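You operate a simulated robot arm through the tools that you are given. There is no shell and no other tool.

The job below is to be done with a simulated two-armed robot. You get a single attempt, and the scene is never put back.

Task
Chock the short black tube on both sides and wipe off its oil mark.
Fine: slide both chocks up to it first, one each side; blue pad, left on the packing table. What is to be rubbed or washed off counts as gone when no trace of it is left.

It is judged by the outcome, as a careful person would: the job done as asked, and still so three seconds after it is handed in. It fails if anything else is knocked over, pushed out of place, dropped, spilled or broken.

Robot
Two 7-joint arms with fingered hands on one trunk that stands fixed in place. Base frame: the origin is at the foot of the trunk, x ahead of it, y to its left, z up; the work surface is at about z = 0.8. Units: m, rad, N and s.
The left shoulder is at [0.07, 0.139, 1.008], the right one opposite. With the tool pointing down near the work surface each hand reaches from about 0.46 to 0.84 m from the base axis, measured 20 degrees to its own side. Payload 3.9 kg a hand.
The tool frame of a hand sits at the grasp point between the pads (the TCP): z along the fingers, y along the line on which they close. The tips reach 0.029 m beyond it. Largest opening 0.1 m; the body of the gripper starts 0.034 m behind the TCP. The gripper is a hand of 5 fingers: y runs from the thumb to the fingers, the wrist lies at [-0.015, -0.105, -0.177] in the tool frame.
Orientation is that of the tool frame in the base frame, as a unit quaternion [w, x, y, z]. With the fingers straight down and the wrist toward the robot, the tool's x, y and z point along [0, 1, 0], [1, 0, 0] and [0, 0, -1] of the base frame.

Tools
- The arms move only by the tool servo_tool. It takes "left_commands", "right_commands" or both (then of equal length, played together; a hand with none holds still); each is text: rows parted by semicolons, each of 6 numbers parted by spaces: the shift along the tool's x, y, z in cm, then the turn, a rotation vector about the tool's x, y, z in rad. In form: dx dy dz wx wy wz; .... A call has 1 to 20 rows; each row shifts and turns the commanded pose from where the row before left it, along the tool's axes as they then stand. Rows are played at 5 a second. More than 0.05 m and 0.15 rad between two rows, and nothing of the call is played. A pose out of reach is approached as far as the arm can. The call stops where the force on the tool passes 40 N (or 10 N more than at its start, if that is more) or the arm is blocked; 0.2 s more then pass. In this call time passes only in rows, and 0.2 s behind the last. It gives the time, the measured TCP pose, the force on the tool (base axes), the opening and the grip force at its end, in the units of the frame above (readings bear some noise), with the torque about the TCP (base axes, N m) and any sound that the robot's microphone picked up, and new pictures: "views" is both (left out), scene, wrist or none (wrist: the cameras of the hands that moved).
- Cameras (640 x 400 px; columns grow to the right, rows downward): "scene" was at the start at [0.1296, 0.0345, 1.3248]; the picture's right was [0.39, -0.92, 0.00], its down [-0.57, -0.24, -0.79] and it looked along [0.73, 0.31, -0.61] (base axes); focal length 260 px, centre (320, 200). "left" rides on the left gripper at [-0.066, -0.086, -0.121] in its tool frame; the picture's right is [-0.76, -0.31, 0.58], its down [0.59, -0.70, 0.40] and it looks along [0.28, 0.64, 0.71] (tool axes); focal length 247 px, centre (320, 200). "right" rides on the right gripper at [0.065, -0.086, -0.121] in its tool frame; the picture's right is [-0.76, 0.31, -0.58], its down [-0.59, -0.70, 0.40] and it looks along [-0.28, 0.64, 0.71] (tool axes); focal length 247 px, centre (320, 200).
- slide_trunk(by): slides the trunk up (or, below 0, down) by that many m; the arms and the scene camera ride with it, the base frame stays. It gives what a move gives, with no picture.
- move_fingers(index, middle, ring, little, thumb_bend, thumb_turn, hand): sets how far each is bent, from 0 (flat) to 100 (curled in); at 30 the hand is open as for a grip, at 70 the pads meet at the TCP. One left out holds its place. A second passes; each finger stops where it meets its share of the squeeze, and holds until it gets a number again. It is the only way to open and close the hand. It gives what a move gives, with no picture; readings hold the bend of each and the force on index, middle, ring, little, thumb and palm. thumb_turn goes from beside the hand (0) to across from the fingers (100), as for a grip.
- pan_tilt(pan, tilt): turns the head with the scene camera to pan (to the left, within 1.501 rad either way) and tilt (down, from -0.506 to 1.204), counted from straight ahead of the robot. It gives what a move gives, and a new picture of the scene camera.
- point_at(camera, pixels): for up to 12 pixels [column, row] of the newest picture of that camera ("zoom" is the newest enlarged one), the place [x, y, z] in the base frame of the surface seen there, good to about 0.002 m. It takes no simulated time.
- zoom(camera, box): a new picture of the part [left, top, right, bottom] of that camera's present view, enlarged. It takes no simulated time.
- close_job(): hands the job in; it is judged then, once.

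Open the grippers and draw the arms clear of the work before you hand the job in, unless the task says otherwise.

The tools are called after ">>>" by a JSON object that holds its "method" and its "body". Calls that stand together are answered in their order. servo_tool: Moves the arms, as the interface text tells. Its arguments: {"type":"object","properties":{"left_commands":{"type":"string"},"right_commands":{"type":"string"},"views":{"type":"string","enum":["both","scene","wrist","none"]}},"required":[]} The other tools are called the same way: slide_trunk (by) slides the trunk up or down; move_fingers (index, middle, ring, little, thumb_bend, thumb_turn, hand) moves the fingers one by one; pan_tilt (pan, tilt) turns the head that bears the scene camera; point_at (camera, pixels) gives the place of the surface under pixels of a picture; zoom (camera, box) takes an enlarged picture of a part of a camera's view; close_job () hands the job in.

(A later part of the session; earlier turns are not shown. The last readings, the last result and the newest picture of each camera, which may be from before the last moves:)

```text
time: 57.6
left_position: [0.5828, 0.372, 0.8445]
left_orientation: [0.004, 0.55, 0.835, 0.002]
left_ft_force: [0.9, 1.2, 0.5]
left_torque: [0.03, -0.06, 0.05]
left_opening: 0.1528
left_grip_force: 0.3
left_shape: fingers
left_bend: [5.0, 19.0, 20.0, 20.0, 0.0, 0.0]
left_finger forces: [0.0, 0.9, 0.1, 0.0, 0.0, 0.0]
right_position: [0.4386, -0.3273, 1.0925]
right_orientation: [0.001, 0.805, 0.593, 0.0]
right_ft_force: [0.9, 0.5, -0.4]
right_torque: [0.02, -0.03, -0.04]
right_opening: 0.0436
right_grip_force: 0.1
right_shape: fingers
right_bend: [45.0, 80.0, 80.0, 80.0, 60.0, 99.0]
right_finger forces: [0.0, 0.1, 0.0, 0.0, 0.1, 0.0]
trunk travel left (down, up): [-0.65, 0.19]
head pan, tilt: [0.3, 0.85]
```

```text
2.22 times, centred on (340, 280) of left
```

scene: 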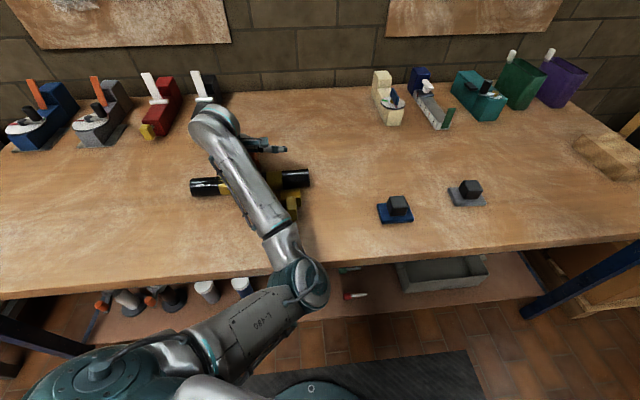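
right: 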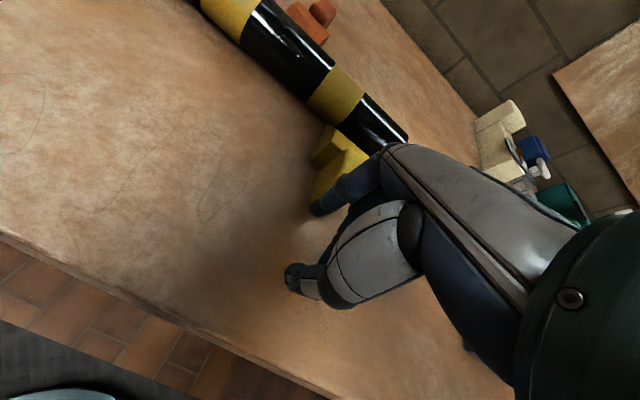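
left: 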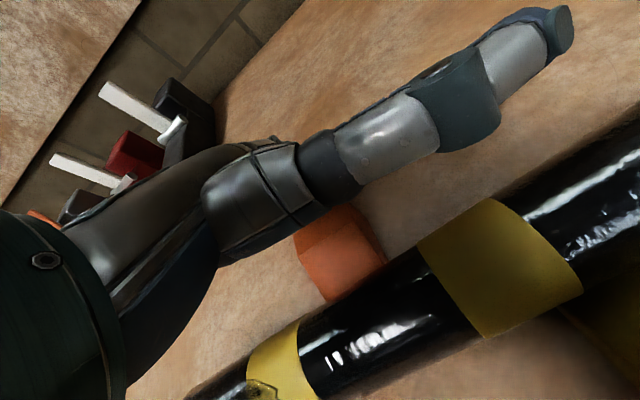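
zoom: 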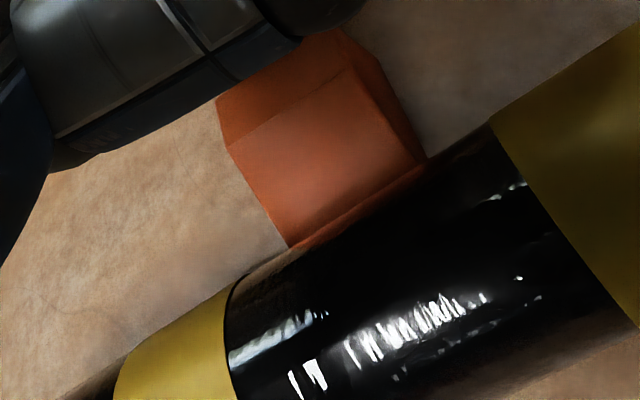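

The left end shifted 1 mm, so orange now touches. I draw the left hand back off the handle, raise it, and reopen it for gripping the pad.

>>> {"method": "servo_tool", "body": {"left_commands": "0 0.7 0 0 0 0; 0 0.9 0 0 0 0; 0 0 -3.5 0 0 0; 0 0 -3.5 0 0 0; 0 0 -3.5 0 0 0; 0 0 -3.5 0 0 0; 0 0 -3.5 0 0 0; 0 0 -2.5 0 0 0", "views": "scene"}}

>>> {"method": "move_fingers", "body": {"hand": "left", "index": 30, "middle": 30, "ring": 30, "little": 30, "thumb_bend": 30, "thumb_turn": 98}}

>>> {"method": "servo_tool", "body": {"left_commands": "-3.4 -1.8 0 0 0 0; -3.4 -1.8 0 0 0 0; -3.4 -1.8 0 0 0 0; -3.4 -1.8 0 0 0 0; -3.4 -1.8 0 0 0 0; -3.4 -1.8 0 0 0 0; -3.4 -1.8 0 0 0 0; -3.4 -1.8 0 0 0 0", "views": "both"}}

```text
time: 59.4
left_position: [0.5984, 0.3754, 1.0402]
left_orientation: [0.005, 0.553, 0.833, -0.003]
left_ft_force: [0.4, 0.0, 0.8]
left_torque: [-0.02, 0.01, -0.01]
left_opening: 0.1529
left_grip_force: 0.0
left_shape: fingers
left_bend: [5.0, 20.0, 20.0, 20.0, 0.0, 0.0]
left_finger forces: [0.1, 0.1, 0.0, 0.0, 0.0, 0.1]
right_position: [0.4383, -0.3286, 1.0915]
right_orientation: [0.001, 0.804, 0.594, 0.0]
right_ft_force: [0.8, 0.4, 0.3]
right_torque: [0.0, 0.01, 0.02]
right_opening: 0.0433
right_grip_force: 0.0
right_shape: fingers
right_bend: [45.0, 80.0, 80.0, 80.0, 60.0, 99.0]
right_finger forces: [0.0, 0.0, 0.0, 0.0, 0.0, 0.0]
trunk travel left (down, up): [-0.65, 0.19]
head pan, tilt: [0.3, 0.85]
```

scene: 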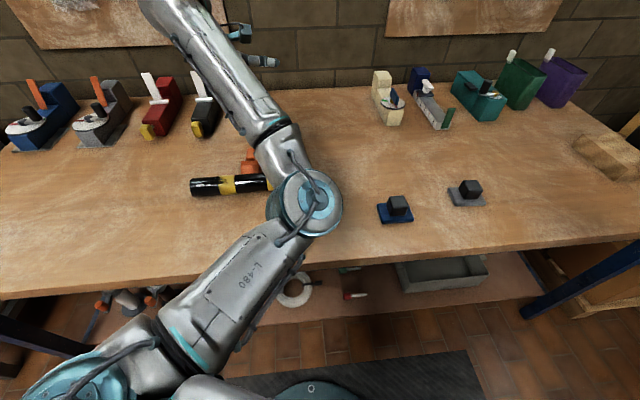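

```text
time: 60.4
left_position: [0.5981, 0.3752, 1.0394]
left_orientation: [0.004, 0.553, 0.833, -0.002]
left_ft_force: [0.6, 0.3, 0.0]
left_torque: [-0.01, 0.03, 0.02]
left_opening: 0.0992
left_grip_force: 0.0
left_shape: fingers
left_bend: [30.0, 30.0, 30.0, 30.0, 30.0, 96.0]
left_finger forces: [0.0, 0.1, 0.0, 0.0, 0.0, 0.1]
right_position: [0.4395, -0.3286, 1.0936]
right_orientation: [0.001, 0.805, 0.593, 0.0]
right_ft_force: [-0.3, -0.2, -0.2]
right_torque: [-0.04, -0.03, 0.04]
right_opening: 0.0433
right_grip_force: 0.1
right_shape: fingers
right_bend: [45.0, 80.0, 80.0, 80.0, 60.0, 99.0]
right_finger forces: [0.1, 0.1, 0.0, 0.0, 0.0, 0.1]
trunk travel left (down, up): [-0.65, 0.19]
head pan, tilt: [0.3, 0.85]
```

```text
time: 62.2
left_position: [0.683, 0.1835, 1.1021]
left_orientation: [0.004, 0.553, 0.833, -0.003]
left_ft_force: [-0.8, 0.2, 0.8]
left_torque: [-0.01, -0.02, 0.02]
left_opening: 0.0991
left_grip_force: 0.1
left_shape: fingers
left_bend: [30.0, 30.0, 30.0, 30.0, 30.0, 96.0]
left_finger forces: [0.0, 0.1, 0.1, 0.0, 0.0, 0.0]
left hand out of reach, approached as far as the arm can: row 3, 4, 5, 6, 7, 8
right_position: [0.4387, -0.3277, 1.0919]
right_orientation: [0.001, 0.805, 0.593, 0.001]
right_ft_force: [-0.1, 0.1, -0.1]
right_torque: [0.0, 0.02, -0.01]
right_opening: 0.0431
right_grip_force: 0.0
right_shape: fingers
right_bend: [45.0, 80.0, 80.0, 80.0, 60.0, 99.0]
right_finger forces: [0.0, 0.1, 0.0, 0.0, 0.0, 0.0]
trunk travel left (down, up): [-0.65, 0.19]
head pan, tilt: [0.3, 0.85]
```

scene: 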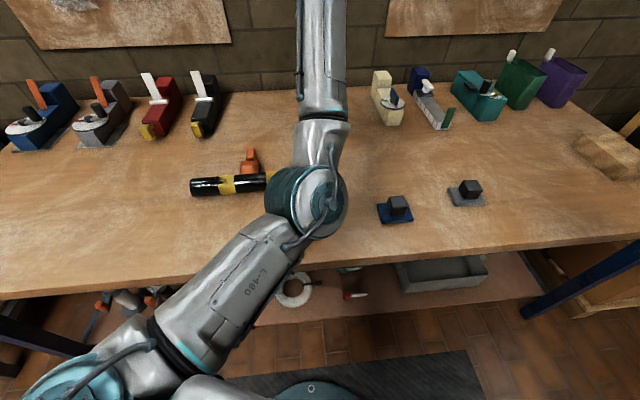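
left: 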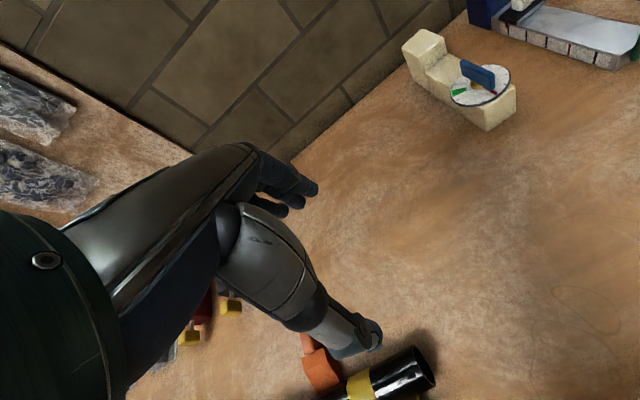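

The left hand can't keep that yaw so far to the right. The pad's handle is square, so I'll grip it with the hand turned 90° instead (y along the tube direction): first turn in place.

>>> {"method": "servo_tool", "body": {"left_commands": "0 0 0 0 0 0.131; 0 0 0 0 0 0.131; 0 0 0 0 0 0.131; 0 0 0 0 0 0.131; 0 0 0 0 0 0.131; 0 0 0 0 0 0.131; 0 0 0 0 0 0.131; 0 0 0 0 0 0.131; 0 0 0 0 0 0.131; 0 0 0 0 0 0.131; 0 0 0 0 0 0.131; 0 0 0 0 0 0.131", "views": "both"}}

```text
time: 64.8
left_position: [0.6541, 0.1557, 1.1182]
left_orientation: [0.004, 0.981, 0.196, 0.003]
left_ft_force: [-0.4, -0.3, -0.4]
left_torque: [0.05, -0.01, -0.01]
left_opening: 0.0988
left_grip_force: 0.0
left_shape: fingers
left_bend: [30.0, 30.0, 30.0, 30.0, 30.0, 96.0]
left_finger forces: [0.0, 0.0, 0.0, 0.0, 0.0, 0.0]
left hand out of reach, approached as far as the arm can: row 11, 12
right_position: [0.4376, -0.3287, 1.092]
right_orientation: [0.001, 0.805, 0.594, 0.001]
right_ft_force: [0.3, 0.7, 0.8]
right_torque: [-0.01, 0.01, 0.0]
right_opening: 0.0432
right_grip_force: 0.0
right_shape: fingers
right_bend: [45.0, 80.0, 80.0, 80.0, 60.0, 99.0]
right_finger forces: [0.0, 0.0, 0.0, 0.1, 0.0, 0.0]
trunk travel left (down, up): [-0.65, 0.19]
head pan, tilt: [0.3, 0.85]
```

scene: 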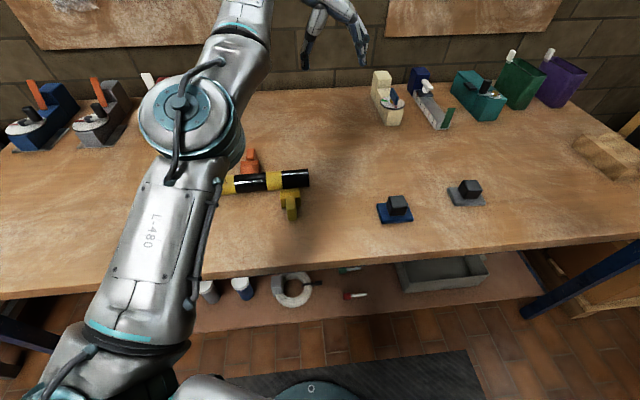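
left: 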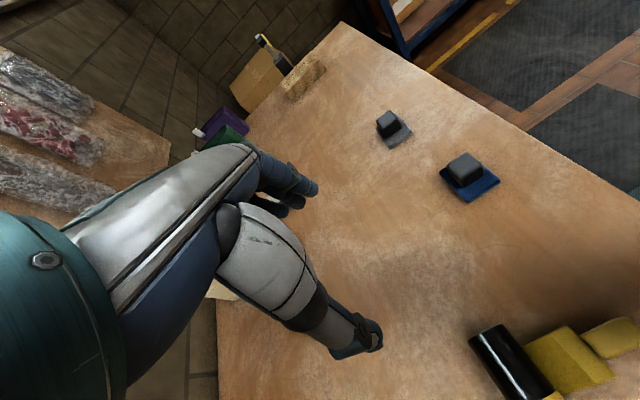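

The left hand now has y at −67°, matching the pad's block. I move to hover over the pad handle at (0.5605, −0.0345), z 0.95.

>>> {"method": "servo_tool", "body": {"left_commands": "-2.0 1.74 2.1 0 0 0; -2.0 1.74 2.1 0 0 0; -2.0 1.74 2.1 0 0 0; -2.0 1.74 2.1 0 0 0; -2.0 1.74 2.1 0 0 0; -2.0 1.74 2.1 0 0 0; -2.0 1.74 2.1 0 0 0; -1.96 1.76 2.1 0 0 0", "views": "both"}}

```text
time: 66.6
left_position: [0.6727, 0.0053, 0.9851]
left_orientation: [0.005, 0.98, 0.197, 0.0]
left_ft_force: [0.0, 0.1, 0.4]
left_torque: [0.02, -0.01, -0.01]
left_opening: 0.099
left_grip_force: 0.1
left_shape: fingers
left_bend: [30.0, 30.0, 30.0, 30.0, 30.0, 96.0]
left_finger forces: [0.0, 0.1, 0.0, 0.0, 0.0, 0.0]
left hand out of reach, approached as far as the arm can: row 3, 4, 5, 6, 7, 8
right_position: [0.4393, -0.3282, 1.0916]
right_orientation: [0.0, 0.805, 0.594, 0.0]
right_ft_force: [0.0, 0.6, 0.6]
right_torque: [-0.01, -0.04, -0.01]
right_opening: 0.0434
right_grip_force: 0.0
right_shape: fingers
right_bend: [45.0, 80.0, 80.0, 80.0, 60.0, 99.0]
right_finger forces: [0.0, 0.0, 0.0, 0.1, 0.0, 0.1]
trunk travel left (down, up): [-0.65, 0.19]
head pan, tilt: [0.3, 0.85]
```

scene: 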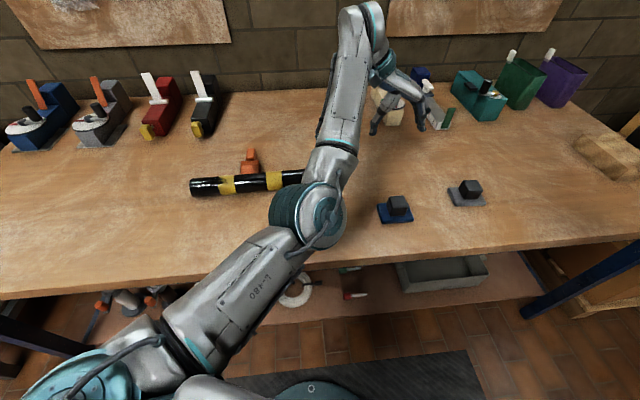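
left: 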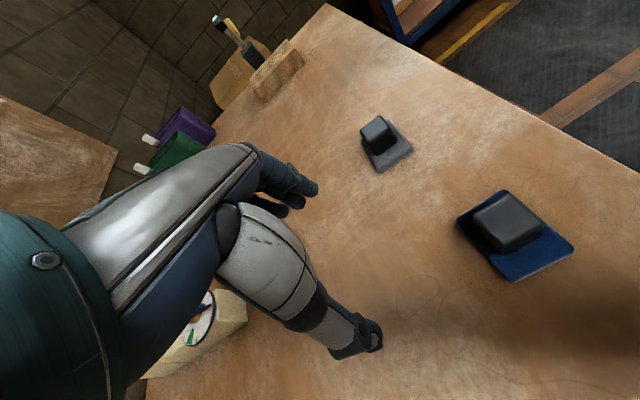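

The left arm's joints run out at about (0.67, 0.005). So the right hand will fetch the pad and set it down where the left can take it with its natural yaw; first I take the left hand up and back to the left.

>>> {"method": "servo_tool", "body": {"left_commands": "0 0 -3.5 0 0 0; 0 0 -3.5 0 0 0; 0 0 -3.5 0 0 0; 0 0 -3.5 0 0 0; -0.5 -3.4 0 0 0 -0.13; 0 -3.4 0 0 0 -0.13; 0.5 -3.4 0 0 0 -0.13; 1.0 -3.4 0 0 0 -0.13; 1.5 -3.2 0 0 0 -0.13; 2.0 -3 0 0 0 -0.13; 2.5 -2.5 0 0 0 -0.13; 3.0 -2 0 0 0 -0.13; 3.2 -1 0 0 0 -0.13; 3.4 0 0 0 0 -0.13; 3.4 0 0 0 0 -0.13; 3.4 0 0 0 0 -0.13", "views": "both"}}

```text
time: 70.0
left_position: [0.5647, 0.3912, 1.1229]
left_orientation: [0.005, 0.558, 0.83, -0.003]
left_ft_force: [0.5, 0.8, -0.2]
left_torque: [0.01, 0.01, 0.0]
left_opening: 0.099
left_grip_force: 0.1
left_shape: fingers
left_bend: [30.0, 30.0, 30.0, 30.0, 30.0, 96.0]
left_finger forces: [0.0, 0.0, 0.0, 0.0, 0.0, 0.0]
left hand out of reach, approached as far as the arm can: row 3, 4, 6, 7, 8, 9, 10
right_position: [0.4383, -0.3271, 1.0929]
right_orientation: [0.001, 0.804, 0.594, 0.0]
right_ft_force: [-0.5, 0.0, 0.0]
right_torque: [-0.03, 0.02, 0.0]
right_opening: 0.0432
right_grip_force: 0.1
right_shape: fingers
right_bend: [45.0, 80.0, 80.0, 80.0, 60.0, 99.0]
right_finger forces: [0.0, 0.0, 0.1, 0.0, 0.1, 0.0]
trunk travel left (down, up): [-0.65, 0.19]
head pan, tilt: [0.3, 0.85]
```

scene: 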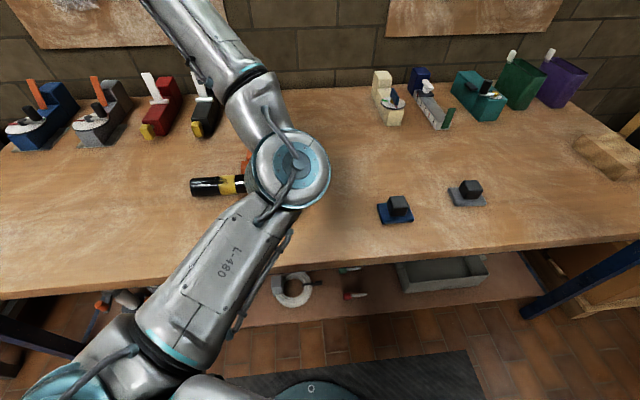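
left: 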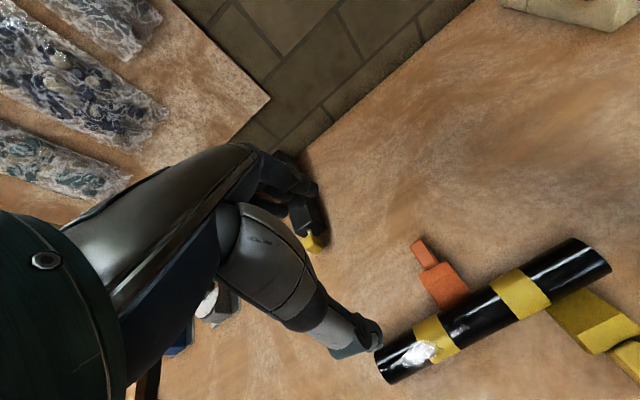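

Left is back at its natural yaw over the tube. I park it out to the left again and open the right hand for the pad.

>>> {"method": "servo_tool", "body": {"left_commands": "3.65 -0.44 -0.3 0 0 0; 3.65 -0.44 -0.3 0 0 0; 3.65 -0.44 -0.3 0 0 0; 3.65 -0.44 -0.3 0 0 0; 3.65 -0.44 -0.3 0 0 0; 3.65 -0.44 -0.3 0 0 0; 3.65 -0.44 -0.3 0 0 0; 3.65 -0.44 -0.3 0 0 0", "views": "none"}}

>>> {"method": "move_fingers", "body": {"hand": "right", "index": 30, "middle": 30, "ring": 30, "little": 30, "thumb_bend": 30, "thumb_turn": 98}}

>>> {"method": "servo_tool", "body": {"right_commands": "3.5 0.34 0 0 0 0; 3.5 0.34 0 0 0 0; 3.5 0.34 0 0 0 0; 3.5 0.34 0 0 0 0; 3.5 0.34 1 0 0 0; 3.5 0.34 1 0 0 0; 3.5 0.34 1 0 0 0; 3.5 0.34 1 0 0 0; 3.5 0.34 1 0 0 0; 0 0 1 0 0 -0.14; 0 0 1 0 0 -0.14; 0 0 1 0 0 -0.14; 0 0 1 0 0 -0.14; 0 0 0 0 0 -0.14", "views": "both"}}

```text
time: 71.8
left_position: [0.4212, 0.6473, 1.1428]
left_orientation: [0.006, 0.558, 0.83, -0.003]
left_ft_force: [-0.9, 0.8, 0.2]
left_torque: [0.0, 0.01, -0.02]
left_opening: 0.0989
left_grip_force: 0.1
left_shape: fingers
left_bend: [30.0, 30.0, 30.0, 30.0, 30.0, 96.0]
left_finger forces: [0.1, 0.0, 0.0, 0.0, 0.0, 0.1]
right_position: [0.4376, -0.3256, 1.0931]
right_orientation: [0.002, 0.804, 0.594, 0.0]
right_ft_force: [0.6, 0.5, -0.5]
right_torque: [-0.03, 0.01, 0.0]
right_opening: 0.0431
right_grip_force: 0.0
right_shape: fingers
right_bend: [45.0, 80.0, 80.0, 80.0, 60.0, 99.0]
right_finger forces: [0.0, 0.0, 0.0, 0.0, 0.0, 0.0]
trunk travel left (down, up): [-0.65, 0.19]
head pan, tilt: [0.3, 0.85]
```

```text
time: 72.8
left_position: [0.422, 0.6451, 1.1425]
left_orientation: [0.005, 0.558, 0.83, -0.002]
left_ft_force: [0.5, -0.2, -0.4]
left_torque: [0.01, -0.01, -0.01]
left_opening: 0.099
left_grip_force: 0.1
left_shape: fingers
left_bend: [30.0, 30.0, 30.0, 30.0, 30.0, 96.0]
left_finger forces: [0.1, 0.1, 0.0, 0.0, 0.0, 0.1]
right_position: [0.4388, -0.327, 1.0915]
right_orientation: [0.0, 0.805, 0.594, 0.002]
right_ft_force: [-0.4, -0.6, -0.2]
right_torque: [-0.01, 0.03, -0.01]
right_opening: 0.0985
right_grip_force: 0.0
right_shape: fingers
right_bend: [30.0, 30.0, 30.0, 30.0, 30.0, 96.0]
right_finger forces: [0.0, 0.0, 0.0, 0.0, 0.0, 0.1]
trunk travel left (down, up): [-0.65, 0.19]
head pan, tilt: [0.3, 0.85]
```

```text
time: 75.8
left_position: [0.4227, 0.6447, 1.1433]
left_orientation: [0.006, 0.559, 0.829, -0.002]
left_ft_force: [-0.3, 0.4, 0.7]
left_torque: [-0.01, 0.01, 0.01]
left_opening: 0.0989
left_grip_force: 0.0
left_shape: fingers
left_bend: [30.0, 30.0, 30.0, 30.0, 30.0, 96.0]
left_finger forces: [0.0, 0.1, 0.0, 0.0, 0.0, 0.1]
right_position: [0.5628, -0.0376, 1.0015]
right_orientation: [0.001, 0.552, 0.834, 0.0]
right_ft_force: [0.0, 0.3, 0.0]
right_torque: [-0.01, 0.0, 0.02]
right_opening: 0.0987
right_grip_force: 0.0
right_shape: fingers
right_bend: [30.0, 30.0, 30.0, 30.0, 30.0, 96.0]
right_finger forces: [0.1, 0.0, 0.1, 0.0, 0.0, 0.0]
trunk travel left (down, up): [-0.65, 0.19]
head pan, tilt: [0.3, 0.85]
```

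scene: 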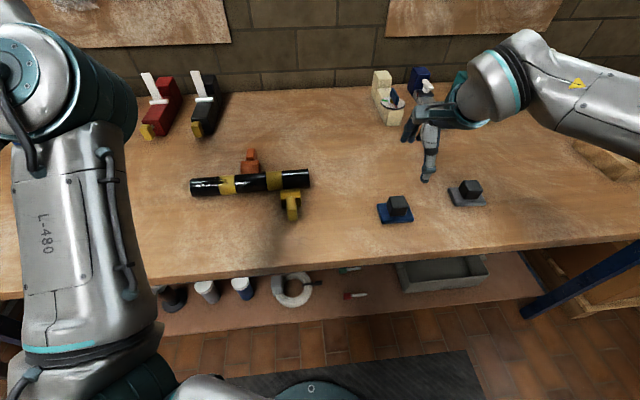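
right: 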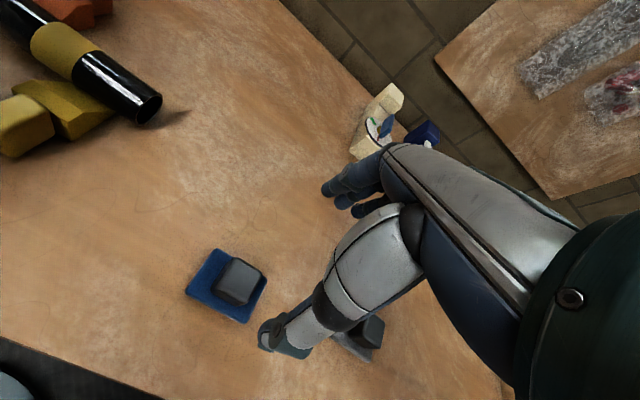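

Right hand hovers at (0.563, −0.038, 1.00) with the right yaw. I recheck the pad's handle position from this view (block top around (238,280)).

>>> {"method": "point_at", "body": {"camera": "right", "pixels": [[238, 262], [264, 274], [250, 297], [222, 288], [240, 278], [217, 250], [188, 290], [244, 320], [266, 290], [100, 300]]}}

>>> {"method": "point_at", "body": {"camera": "scene", "pixels": [[160, 280], [200, 276], [250, 268], [300, 260], [160, 285], [200, 281], [250, 274], [240, 230], [200, 240]]}}

```text
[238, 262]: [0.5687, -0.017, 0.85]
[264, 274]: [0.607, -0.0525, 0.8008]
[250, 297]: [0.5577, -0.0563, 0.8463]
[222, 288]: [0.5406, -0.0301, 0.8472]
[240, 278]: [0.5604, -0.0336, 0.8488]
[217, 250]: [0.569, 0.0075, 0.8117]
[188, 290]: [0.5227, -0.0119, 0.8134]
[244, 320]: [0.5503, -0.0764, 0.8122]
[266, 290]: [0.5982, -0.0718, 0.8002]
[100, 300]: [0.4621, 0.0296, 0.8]
```

```text
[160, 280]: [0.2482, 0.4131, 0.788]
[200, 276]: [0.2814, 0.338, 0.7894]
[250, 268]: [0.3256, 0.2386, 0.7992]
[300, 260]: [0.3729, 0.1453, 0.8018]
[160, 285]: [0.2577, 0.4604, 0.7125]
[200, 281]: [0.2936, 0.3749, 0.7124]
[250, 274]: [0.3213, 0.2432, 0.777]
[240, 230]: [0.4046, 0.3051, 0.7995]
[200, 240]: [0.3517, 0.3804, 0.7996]
```

Table edge runs parallel to the tube about 24 cm in front of it, so there's room near (0.389, 0.414) to set the pad for the left hand. I lower the right hand over the block to z ≈ 0.856 and look.

>>> {"method": "servo_tool", "body": {"right_commands": "0.46 0 3.5 0 0 0; 0 0 3.5 0 0 0; 0 0 3.5 0 0 0; 0 0 3.0 0 0 0; 0 0 1.0 0 0 0", "views": "both"}}

>>> {"method": "zoom", "body": {"camera": "right", "box": [220, 160, 420, 360]}}

```text
time: 77.0
left_position: [0.4217, 0.6461, 1.1433]
left_orientation: [0.005, 0.559, 0.829, -0.002]
left_ft_force: [0.7, 0.3, -0.4]
left_torque: [-0.03, 0.03, 0.0]
left_opening: 0.0992
left_grip_force: 0.1
left_shape: fingers
left_bend: [30.0, 30.0, 30.0, 30.0, 30.0, 96.0]
left_finger forces: [0.1, 0.0, 0.0, 0.1, 0.1, 0.0]
right_position: [0.5603, -0.0325, 0.8572]
right_orientation: [0.001, 0.553, 0.833, 0.001]
right_ft_force: [0.1, -0.3, -0.4]
right_torque: [0.01, -0.01, -0.01]
right_opening: 0.0987
right_grip_force: 0.1
right_shape: fingers
right_bend: [30.0, 30.0, 30.0, 30.0, 30.0, 96.0]
right_finger forces: [0.0, 0.1, 0.0, 0.0, 0.0, 0.0]
trunk travel left (down, up): [-0.65, 0.19]
head pan, tilt: [0.3, 0.85]
```

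scene: 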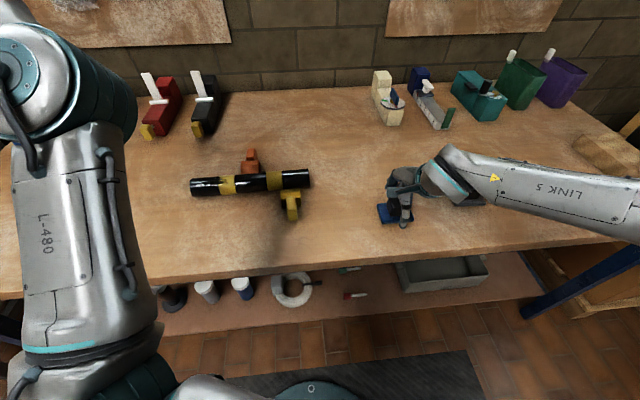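
right: 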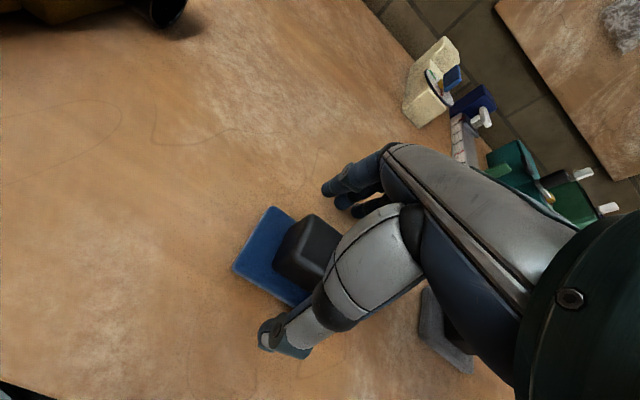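

```text
2.00 times, centred on (320, 260) of right
```

zoom: 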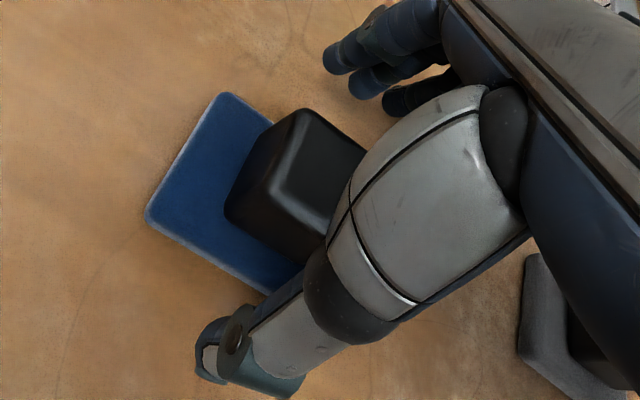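

The block lies between thumb (zoomed (215,345)) and fingers (340,60). I lower 1 cm more and close thumb, index, middle and ring on it.

>>> {"method": "servo_tool", "body": {"right_commands": "0 0 0.5 0 0 0; 0 0 0.5 0 0 0", "views": "none"}}

>>> {"method": "move_fingers", "body": {"hand": "right", "index": 70, "middle": 70, "ring": 50, "little": 30, "thumb_bend": 70}}

>>> {"method": "zoom", "body": {"camera": "right", "box": [220, 160, 420, 360]}}

```text
time: 77.6
left_position: [0.4217, 0.6448, 1.1432]
left_orientation: [0.005, 0.559, 0.829, -0.002]
left_ft_force: [0.4, 0.0, 0.0]
left_torque: [-0.01, -0.02, 0.01]
left_opening: 0.099
left_grip_force: 0.2
left_shape: fingers
left_bend: [30.0, 30.0, 30.0, 30.0, 30.0, 96.0]
left_finger forces: [0.0, 0.1, 0.0, 0.1, 0.0, 0.0]
right_position: [0.5603, -0.0319, 0.8467]
right_orientation: [0.001, 0.553, 0.833, 0.001]
right_ft_force: [0.7, -0.4, -1.1]
right_torque: [0.01, 0.02, 0.0]
right_opening: 0.0989
right_grip_force: 0.0
right_shape: fingers
right_bend: [30.0, 30.0, 30.0, 30.0, 30.0, 96.0]
right_finger forces: [0.0, 0.1, 0.0, 0.0, 0.0, 0.0]
trunk travel left (down, up): [-0.65, 0.19]
head pan, tilt: [0.3, 0.85]
```

```text
time: 78.6
left_position: [0.4228, 0.6458, 1.1432]
left_orientation: [0.004, 0.559, 0.829, -0.001]
left_ft_force: [-0.2, -0.1, 0.8]
left_torque: [-0.01, 0.0, -0.02]
left_opening: 0.0991
left_grip_force: 0.1
left_shape: fingers
left_bend: [30.0, 30.0, 30.0, 30.0, 30.0, 96.0]
left_finger forces: [0.0, 0.1, 0.1, 0.1, 0.0, 0.0]
right_position: [0.5604, -0.0323, 0.8472]
right_orientation: [0.001, 0.553, 0.833, 0.0]
right_ft_force: [0.8, -0.5, 1.9]
right_torque: [-0.08, 0.02, 0.02]
right_opening: 0.0352
right_grip_force: 14.2
right_shape: fingers
right_bend: [61.0, 61.0, 50.0, 30.0, 58.0, 99.0]
right_finger forces: [7.2, 7.5, 0.0, 0.0, 14.1, 0.0]
trunk travel left (down, up): [-0.65, 0.19]
head pan, tilt: [0.3, 0.85]
```

```text
2.00 times, centred on (320, 260) of right
```

zoom: 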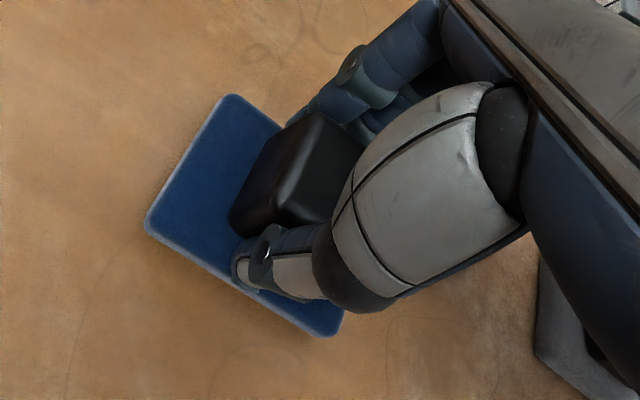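

Firm grip (index 7 N, middle 7 N, thumb 14 N). I lift the pad to z ≈ 0.99, and check where the parked left arm's links are so the right wrist keeps clear.

>>> {"method": "servo_tool", "body": {"right_commands": "0 0 -1 0 0 0; 0 0 -2 0 0 0; 0 0 -3.5 0 0 0; 0 0 -3.5 0 0 0; 0 0 -3.5 0 0 0", "views": "both"}}

>>> {"method": "point_at", "body": {"camera": "scene", "pixels": [[40, 80], [110, 110], [130, 140], [70, 200], [70, 260], [100, 340], [120, 180], [140, 300]]}}

```text
time: 79.8
left_position: [0.422, 0.6461, 1.1428]
left_orientation: [0.005, 0.558, 0.83, -0.002]
left_ft_force: [-0.3, -0.6, 0.6]
left_torque: [-0.02, -0.02, 0.02]
left_opening: 0.099
left_grip_force: 0.0
left_shape: fingers
left_bend: [30.0, 30.0, 30.0, 30.0, 30.0, 96.0]
left_finger forces: [0.0, 0.1, 0.1, 0.0, 0.0, 0.0]
right_position: [0.5591, -0.0328, 0.9827]
right_orientation: [0.0, 0.553, 0.833, 0.0]
right_ft_force: [1.3, 0.5, -0.8]
right_torque: [0.02, 0.0, -0.01]
right_opening: 0.035
right_grip_force: 14.0
right_shape: fingers
right_bend: [62.0, 62.0, 50.0, 30.0, 58.0, 98.0]
right_finger forces: [7.2, 6.9, 0.0, 0.1, 13.6, 0.0]
trunk travel left (down, up): [-0.65, 0.19]
head pan, tilt: [0.3, 0.85]
```

scene: 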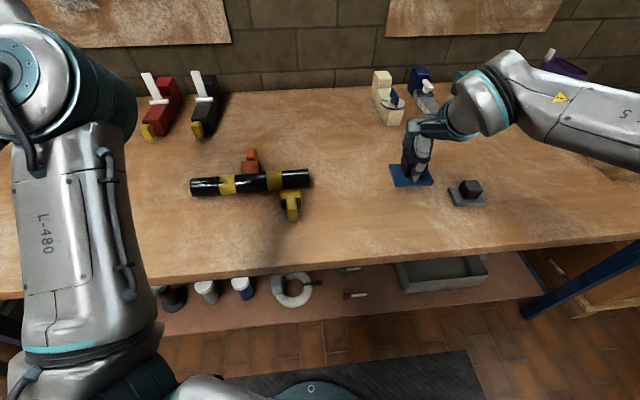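
right: 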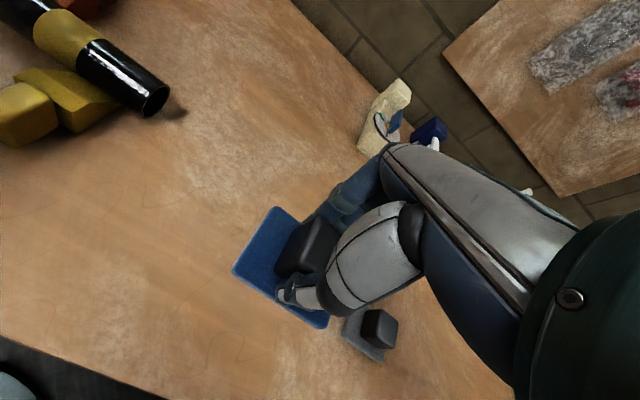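

```text
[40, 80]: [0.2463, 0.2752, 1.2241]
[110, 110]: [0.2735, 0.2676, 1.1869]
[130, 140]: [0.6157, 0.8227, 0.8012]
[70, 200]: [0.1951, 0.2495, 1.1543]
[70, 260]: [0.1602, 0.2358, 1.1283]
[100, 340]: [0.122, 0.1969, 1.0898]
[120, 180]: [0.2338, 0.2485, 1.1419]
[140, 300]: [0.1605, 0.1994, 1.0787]
```

Pad is up. The left elbow at about (0.25, 0.3, 1.18) is close to where the right wrist will pass, so I move the left hand farther out to the left.

>>> {"method": "servo_tool", "body": {"left_commands": "2.5 0 0 0 0 0; 2.5 0 0 0 0 0; 2.5 0 0 0 0 0; 2.5 0 0 0 0 0; 2.0 -1 0 0 0 0", "views": "scene"}}

>>> {"method": "point_at", "body": {"camera": "scene", "pixels": [[40, 80], [60, 110], [80, 140], [70, 200], [50, 260], [60, 340], [20, 120], [100, 250]]}}

```text
time: 81.0
left_position: [0.373, 0.745, 1.1355]
left_orientation: [0.006, 0.558, 0.83, -0.002]
left_ft_force: [0.4, -1.2, 1.1]
left_torque: [-0.01, 0.01, 0.01]
left_opening: 0.099
left_grip_force: 0.0
left_shape: fingers
left_bend: [30.0, 30.0, 30.0, 30.0, 30.0, 96.0]
left_finger forces: [0.0, 0.1, 0.0, 0.0, 0.1, 0.1]
left hand out of reach, approached as far as the arm can: row 4, 5
right_position: [0.5603, -0.0331, 0.9822]
right_orientation: [-0.001, 0.552, 0.834, 0.001]
right_ft_force: [0.3, 0.0, -0.7]
right_torque: [0.04, -0.02, -0.01]
right_opening: 0.0351
right_grip_force: 13.4
right_shape: fingers
right_bend: [62.0, 62.0, 50.0, 30.0, 58.0, 98.0]
right_finger forces: [7.3, 7.0, 0.0, 0.0, 13.6, 0.0]
trunk travel left (down, up): [-0.65, 0.19]
head pan, tilt: [0.3, 0.85]
```

scene: 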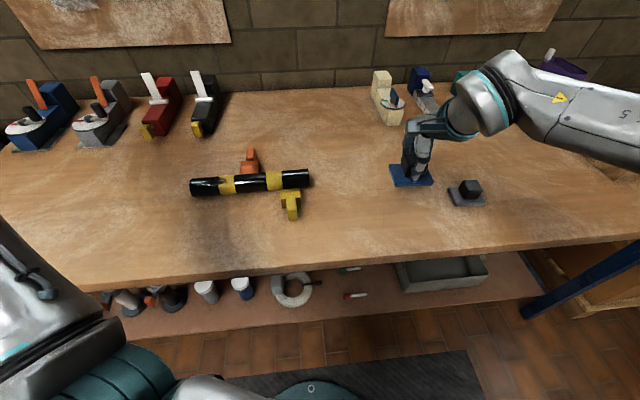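

```text
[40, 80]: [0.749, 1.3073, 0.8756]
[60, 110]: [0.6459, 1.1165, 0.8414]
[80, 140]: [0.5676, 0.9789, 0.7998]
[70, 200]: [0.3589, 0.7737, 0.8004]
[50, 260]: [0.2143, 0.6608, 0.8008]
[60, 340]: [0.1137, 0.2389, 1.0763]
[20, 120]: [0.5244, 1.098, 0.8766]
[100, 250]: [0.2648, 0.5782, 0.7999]
```

The left arm is out of view now. I carry the pad leftward along the front of the tube (z 0.98, well above the yellow chock) to about (0.396, 0.373).

>>> {"method": "servo_tool", "body": {"right_commands": "3.65 0 -0.3 0 0 0; 3.65 0 -0.3 0 0 0; 3.65 0 0 0 0 0; 3.65 0 0 0 0 0; 3.65 0 0 0 0 0; 3.65 0 0 0 0 0; 3.65 0 0 0 0 0; 3.65 0 0 0 0 0; 3.65 0 0 0 0 0; 3.65 0 0 0 0 0; 3.65 0 0 0 0 0; 3.65 0 0 0 0 0", "views": "both"}}

```text
time: 83.6
left_position: [0.3717, 0.7451, 1.1351]
left_orientation: [0.005, 0.559, 0.829, -0.002]
left_ft_force: [-0.2, -0.3, 0.7]
left_torque: [-0.01, 0.02, 0.0]
left_opening: 0.099
left_grip_force: 0.1
left_shape: fingers
left_bend: [30.0, 30.0, 30.0, 30.0, 30.0, 96.0]
left_finger forces: [0.1, 0.0, 0.0, 0.0, 0.0, 0.0]
right_position: [0.4239, 0.3158, 0.9979]
right_orientation: [-0.004, 0.559, 0.829, 0.008]
right_ft_force: [-0.3, 0.4, -0.3]
right_torque: [0.02, -0.01, -0.01]
right_opening: 0.035
right_grip_force: 13.8
right_shape: fingers
right_bend: [62.0, 62.0, 50.0, 30.0, 58.0, 98.0]
right_finger forces: [7.2, 6.7, 0.0, 0.0, 13.6, 0.1]
right hand out of reach, approached as far as the arm can: row 11, 12
trunk travel left (down, up): [-0.65, 0.19]
head pan, tilt: [0.3, 0.85]
```

scene: 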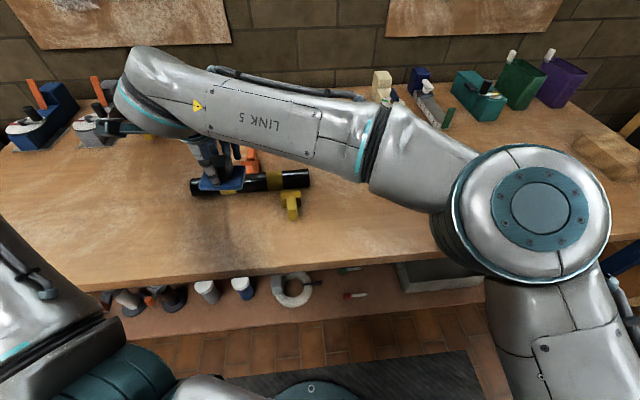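
right: 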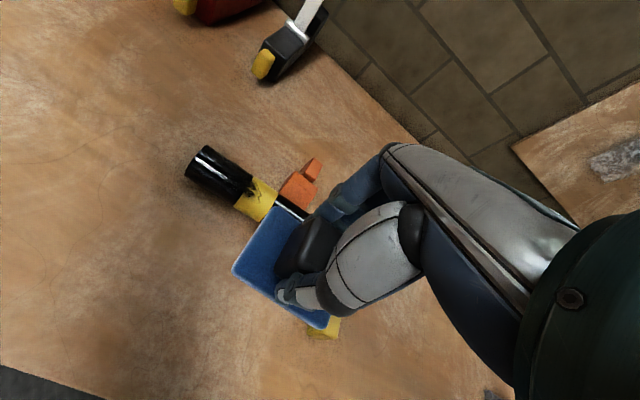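

The right arm reaches its limit at (0.424, 0.316), which the left can also reach. I back off 1 cm to keep the hand square and lower the pad to the table there.

>>> {"method": "servo_tool", "body": {"right_commands": "-1 0 2 0 0 0; 0 0 3 0 0 0; 0 0 3 0 0 0; 0 0 3 0 0 0; 0 0 2 0 0 0; 0 0 1 0 0 0", "views": "both"}}

```text
time: 85.0
left_position: [0.3738, 0.7452, 1.1339]
left_orientation: [0.004, 0.558, 0.83, -0.002]
left_ft_force: [0.1, -0.9, -0.2]
left_torque: [-0.01, -0.01, -0.03]
left_opening: 0.0993
left_grip_force: 0.1
left_shape: fingers
left_bend: [30.0, 30.0, 30.0, 30.0, 30.0, 96.0]
left_finger forces: [0.0, 0.1, 0.0, 0.1, 0.0, 0.0]
right_position: [0.4168, 0.3144, 0.85]
right_orientation: [0.001, 0.553, 0.833, 0.001]
right_ft_force: [0.6, -0.4, -0.8]
right_torque: [0.01, -0.01, -0.02]
right_opening: 0.0352
right_grip_force: 14.1
right_shape: fingers
right_bend: [62.0, 62.0, 50.0, 30.0, 58.0, 98.0]
right_finger forces: [7.2, 6.5, 0.0, 0.0, 13.4, 0.0]
trunk travel left (down, up): [-0.65, 0.19]
head pan, tilt: [0.3, 0.85]
```

scene: 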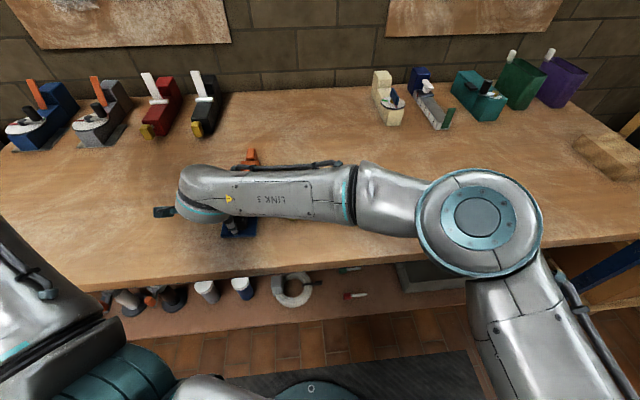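
right: 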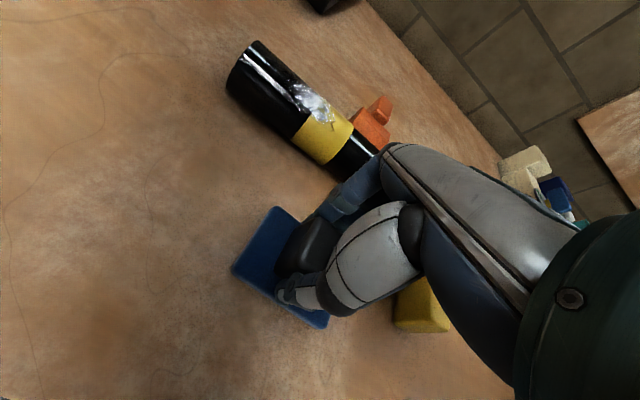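

TCP z 0.850, about 3 mm above the seated height. I lower that last bit and open the right hand to release the pad.

>>> {"method": "servo_tool", "body": {"right_commands": "0 0 0.15 0 0 0; 0 0 0.15 0 0 0", "views": "none"}}

>>> {"method": "move_fingers", "body": {"hand": "right", "index": 30, "middle": 30, "ring": 30, "little": 30, "thumb_bend": 30}}

>>> {"method": "servo_tool", "body": {"right_commands": "0 0 -1.5 0 0 0; 0 0 -3.5 0 0 0; 0 0 -3.5 0 0 0; 0 0 -3.5 0 0 0; 0 0 -3.5 0 0 0; -3 0 -2 0 0 0; -3.6 0 0 0 0 0; -3.6 0 0 0 0 0; -3.6 0 0 0 0 0; -3.6 0 0 0 0 0; -3.6 0 0 0 0 0; -3.6 0 0 0 0 0; -3.6 0 0 0 0 0; -3.6 0 0 0 0 0; -3.6 0 0 0 0 0; -3.6 -1 0 0 0 0.1; -3.6 -2 0 0 0 0.14; -3.5 -2 0 0 0 0.14; -3.5 -2 0 0 0 0.14; -3.5 -2 0 0 0 0.14", "views": "both"}}

```text
time: 85.6
left_position: [0.3727, 0.7453, 1.134]
left_orientation: [0.005, 0.558, 0.83, -0.002]
left_ft_force: [-0.1, -0.2, 0.8]
left_torque: [0.04, -0.02, 0.02]
left_opening: 0.0991
left_grip_force: 0.0
left_shape: fingers
left_bend: [30.0, 30.0, 30.0, 30.0, 30.0, 96.0]
left_finger forces: [0.0, 0.0, 0.0, 0.0, 0.0, 0.0]
right_position: [0.4166, 0.3134, 0.8473]
right_orientation: [0.0, 0.552, 0.834, 0.001]
right_ft_force: [0.0, 1.3, 2.8]
right_torque: [-0.11, 0.08, 0.0]
right_opening: 0.0349
right_grip_force: 15.1
right_shape: fingers
right_bend: [62.0, 62.0, 50.0, 30.0, 58.0, 98.0]
right_finger forces: [7.4, 6.9, 0.0, 0.1, 16.5, 0.0]
trunk travel left (down, up): [-0.65, 0.19]
head pan, tilt: [0.3, 0.85]
```

```text
time: 86.6
left_position: [0.374, 0.7446, 1.1349]
left_orientation: [0.005, 0.559, 0.829, -0.002]
left_ft_force: [0.0, 0.2, 0.7]
left_torque: [0.0, 0.01, 0.0]
left_opening: 0.0992
left_grip_force: 0.1
left_shape: fingers
left_bend: [30.0, 30.0, 30.0, 30.0, 30.0, 96.0]
left_finger forces: [0.0, 0.1, 0.0, 0.0, 0.1, 0.0]
right_position: [0.4166, 0.3132, 0.8456]
right_orientation: [0.001, 0.553, 0.833, -0.001]
right_ft_force: [-0.6, 0.8, 0.2]
right_torque: [-0.01, -0.01, -0.02]
right_opening: 0.0988
right_grip_force: 0.0
right_shape: fingers
right_bend: [30.0, 30.0, 30.0, 30.0, 30.0, 96.0]
right_finger forces: [0.1, 0.1, 0.1, 0.1, 0.0, 0.1]
trunk travel left (down, up): [-0.65, 0.19]
head pan, tilt: [0.3, 0.85]
```

```text
time: 90.8
left_position: [0.3712, 0.7448, 1.1348]
left_orientation: [0.005, 0.559, 0.829, -0.002]
left_ft_force: [0.0, -0.7, 0.6]
left_torque: [0.03, -0.05, 0.0]
left_opening: 0.0991
left_grip_force: 0.0
left_shape: fingers
left_bend: [30.0, 30.0, 30.0, 30.0, 30.0, 96.0]
left_finger forces: [0.0, 0.0, 0.1, 0.1, 0.0, 0.1]
right_position: [0.4869, -0.1945, 1.0215]
right_orientation: [0.0, 0.793, 0.609, 0.001]
right_ft_force: [0.6, -0.4, -0.2]
right_torque: [0.06, -0.02, 0.0]
right_opening: 0.0989
right_grip_force: 0.1
right_shape: fingers
right_bend: [30.0, 30.0, 30.0, 30.0, 30.0, 96.0]
right_finger forces: [0.0, 0.0, 0.0, 0.0, 0.1, 0.0]
trunk travel left (down, up): [-0.65, 0.19]
head pan, tilt: [0.3, 0.85]
```

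scene: 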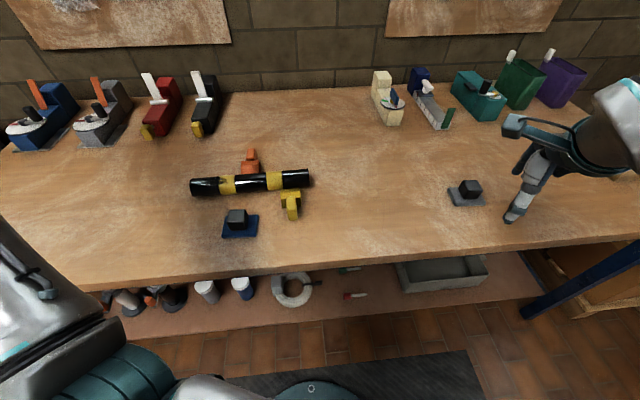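
right: 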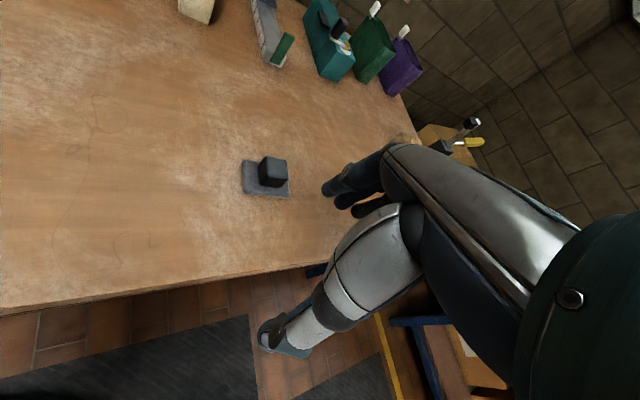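

The workspace is clear: pad at scene (238,222), tube between both chocks. I enlarge to inspect mark, chock contact and pad position.

>>> {"method": "zoom", "body": {"camera": "scene", "box": [180, 140, 320, 245]}}

```text
3.81 times, centred on (250, 192) of scene
```

zoom: 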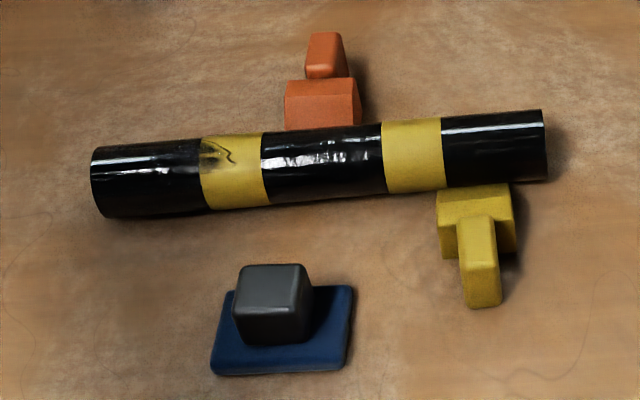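

>>> {"method": "point_at", "body": {"camera": "zoom", "pixels": [[242, 268], [303, 266], [306, 300], [236, 302], [270, 285], [230, 292], [213, 368], [345, 365], [352, 290], [130, 210], [250, 200], [530, 170]]}}

>>> {"method": "point_at", "body": {"camera": "zoom", "pixels": [[205, 142], [230, 150], [237, 160], [150, 165], [170, 150], [200, 155], [110, 160], [287, 98], [352, 93], [440, 204], [510, 196], [210, 165]]}}

```text
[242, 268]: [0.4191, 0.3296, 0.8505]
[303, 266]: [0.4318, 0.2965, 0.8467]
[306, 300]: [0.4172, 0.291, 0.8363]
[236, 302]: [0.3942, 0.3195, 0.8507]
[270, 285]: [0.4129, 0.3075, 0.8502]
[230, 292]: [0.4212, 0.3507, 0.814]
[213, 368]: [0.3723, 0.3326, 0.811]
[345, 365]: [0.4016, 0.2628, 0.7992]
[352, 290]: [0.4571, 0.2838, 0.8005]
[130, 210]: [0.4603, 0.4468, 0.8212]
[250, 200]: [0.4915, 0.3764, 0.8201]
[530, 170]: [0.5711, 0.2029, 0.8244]
```

```text
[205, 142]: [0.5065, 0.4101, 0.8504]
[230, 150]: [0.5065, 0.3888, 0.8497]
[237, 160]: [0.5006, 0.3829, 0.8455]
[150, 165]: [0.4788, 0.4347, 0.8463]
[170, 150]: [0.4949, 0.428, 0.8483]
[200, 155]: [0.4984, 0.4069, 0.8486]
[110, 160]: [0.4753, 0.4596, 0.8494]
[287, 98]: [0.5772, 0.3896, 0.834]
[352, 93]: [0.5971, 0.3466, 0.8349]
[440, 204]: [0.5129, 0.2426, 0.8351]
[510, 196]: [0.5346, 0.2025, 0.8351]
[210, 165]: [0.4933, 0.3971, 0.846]
```

Pad handle centre is at about (0.413, 0.309), tube seated between the chocks. I bring the left hand over the pad (hover z ≈ 1.0).

>>> {"method": "servo_tool", "body": {"left_commands": "-3.23 -0.956 0 0 0 0; -3.23 -0.956 0 0 0 0; -3.23 -0.956 0 0 0 0; -3.23 -0.956 0 0 0 0; -3.23 -0.956 0 0 0 0; -3.23 -0.956 0 0 0 0; -3.23 -0.956 0 0 0 0; -3.23 -0.956 2 0 0 0; -3.23 -0.956 2 0 0 0; -3.23 -0.956 2 0 0 0; -3.23 -0.956 2 0 0 0; -3.23 -0.956 2 0 0 0; -3.23 -0.956 2 0 0 0", "views": "both"}}

```text
time: 93.6
left_position: [0.417, 0.3786, 1.046]
left_orientation: [0.005, 0.558, 0.83, -0.002]
left_ft_force: [0.1, -0.5, 0.0]
left_torque: [0.03, 0.05, 0.0]
left_opening: 0.0989
left_grip_force: 0.0
left_shape: fingers
left_bend: [30.0, 30.0, 30.0, 30.0, 30.0, 96.0]
left_finger forces: [0.0, 0.1, 0.0, 0.0, 0.1, 0.1]
left hand out of reach, approached as far as the arm can: row 11, 12, 13
right_position: [0.4901, -0.1942, 1.0216]
right_orientation: [0.002, 0.793, 0.609, 0.0]
right_ft_force: [0.4, -0.3, 0.7]
right_torque: [-0.02, 0.0, -0.01]
right_opening: 0.099
right_grip_force: 0.1
right_shape: fingers
right_bend: [30.0, 30.0, 30.0, 30.0, 30.0, 96.0]
right_finger forces: [0.0, 0.0, 0.1, 0.0, 0.1, 0.0]
trunk travel left (down, up): [-0.65, 0.19]
head pan, tilt: [0.3, 0.85]
```

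scene: 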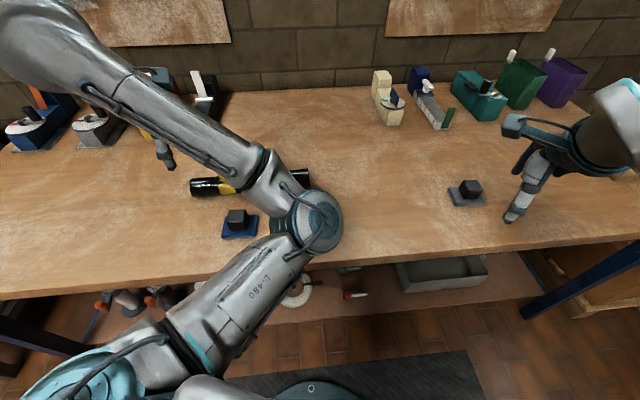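
left: 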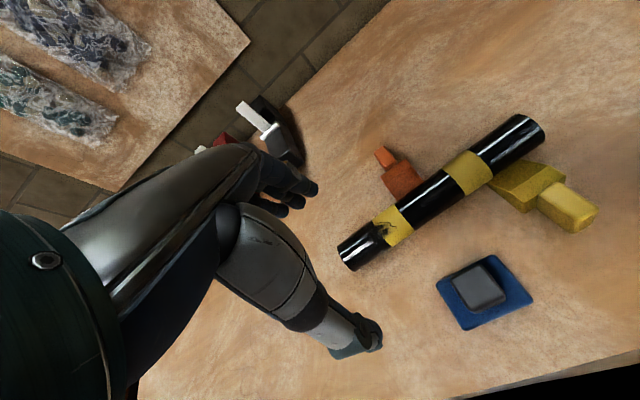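

With this yaw the left stops 7 cm short of the pad. Turning the hand ~22° clockwise lets it reach farther right (the pad will simply swivel to the fingers when gripped), so I turn and shift over.

>>> {"method": "servo_tool", "body": {"left_commands": "0 0 0 0 0 0.13; 0 0 0 0 0 0.13; 0 0 0 0 0 0.13; -2.33 -0.13 0 0 0 0; -2.33 -0.13 0 0 0 0; -2.33 -0.13 0 0 0 0", "views": "both"}}

```text
time: 95.0
left_position: [0.4204, 0.3945, 1.0481]
left_orientation: [0.005, 0.708, 0.706, -0.001]
left_ft_force: [0.1, 0.2, -0.6]
left_torque: [0.01, 0.0, 0.03]
left_opening: 0.0988
left_grip_force: 0.0
left_shape: fingers
left_bend: [30.0, 30.0, 30.0, 30.0, 30.0, 96.0]
left_finger forces: [0.1, 0.0, 0.0, 0.0, 0.0, 0.1]
left hand out of reach, approached as far as the arm can: row 1, 2, 4, 5, 6
right_position: [0.4898, -0.1937, 1.0205]
right_orientation: [0.001, 0.793, 0.609, 0.001]
right_ft_force: [0.3, 0.7, 0.2]
right_torque: [0.01, -0.02, 0.0]
right_opening: 0.0986
right_grip_force: 0.1
right_shape: fingers
right_bend: [30.0, 30.0, 30.0, 30.0, 30.0, 96.0]
right_finger forces: [0.0, 0.1, 0.0, 0.1, 0.1, 0.0]
trunk travel left (down, up): [-0.65, 0.19]
head pan, tilt: [0.3, 0.85]
```

scene: 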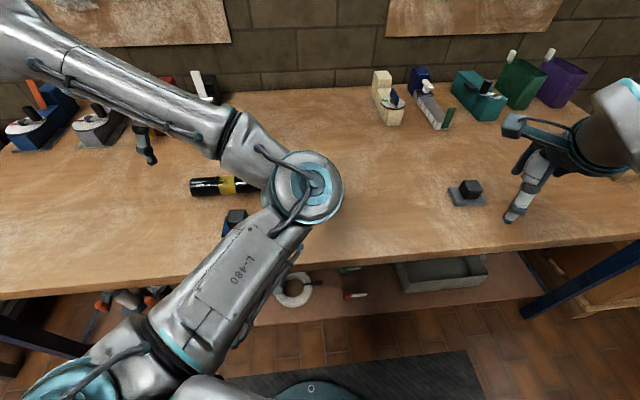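
left: 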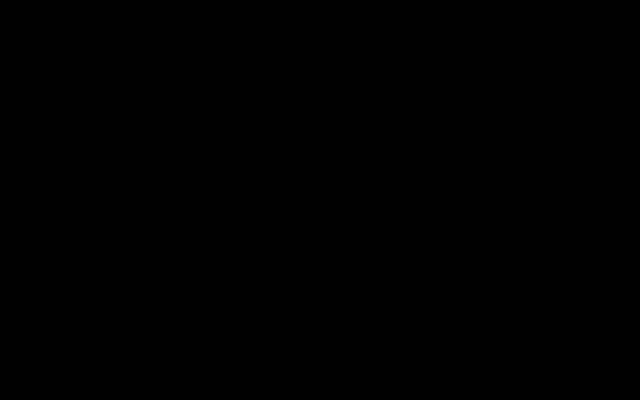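

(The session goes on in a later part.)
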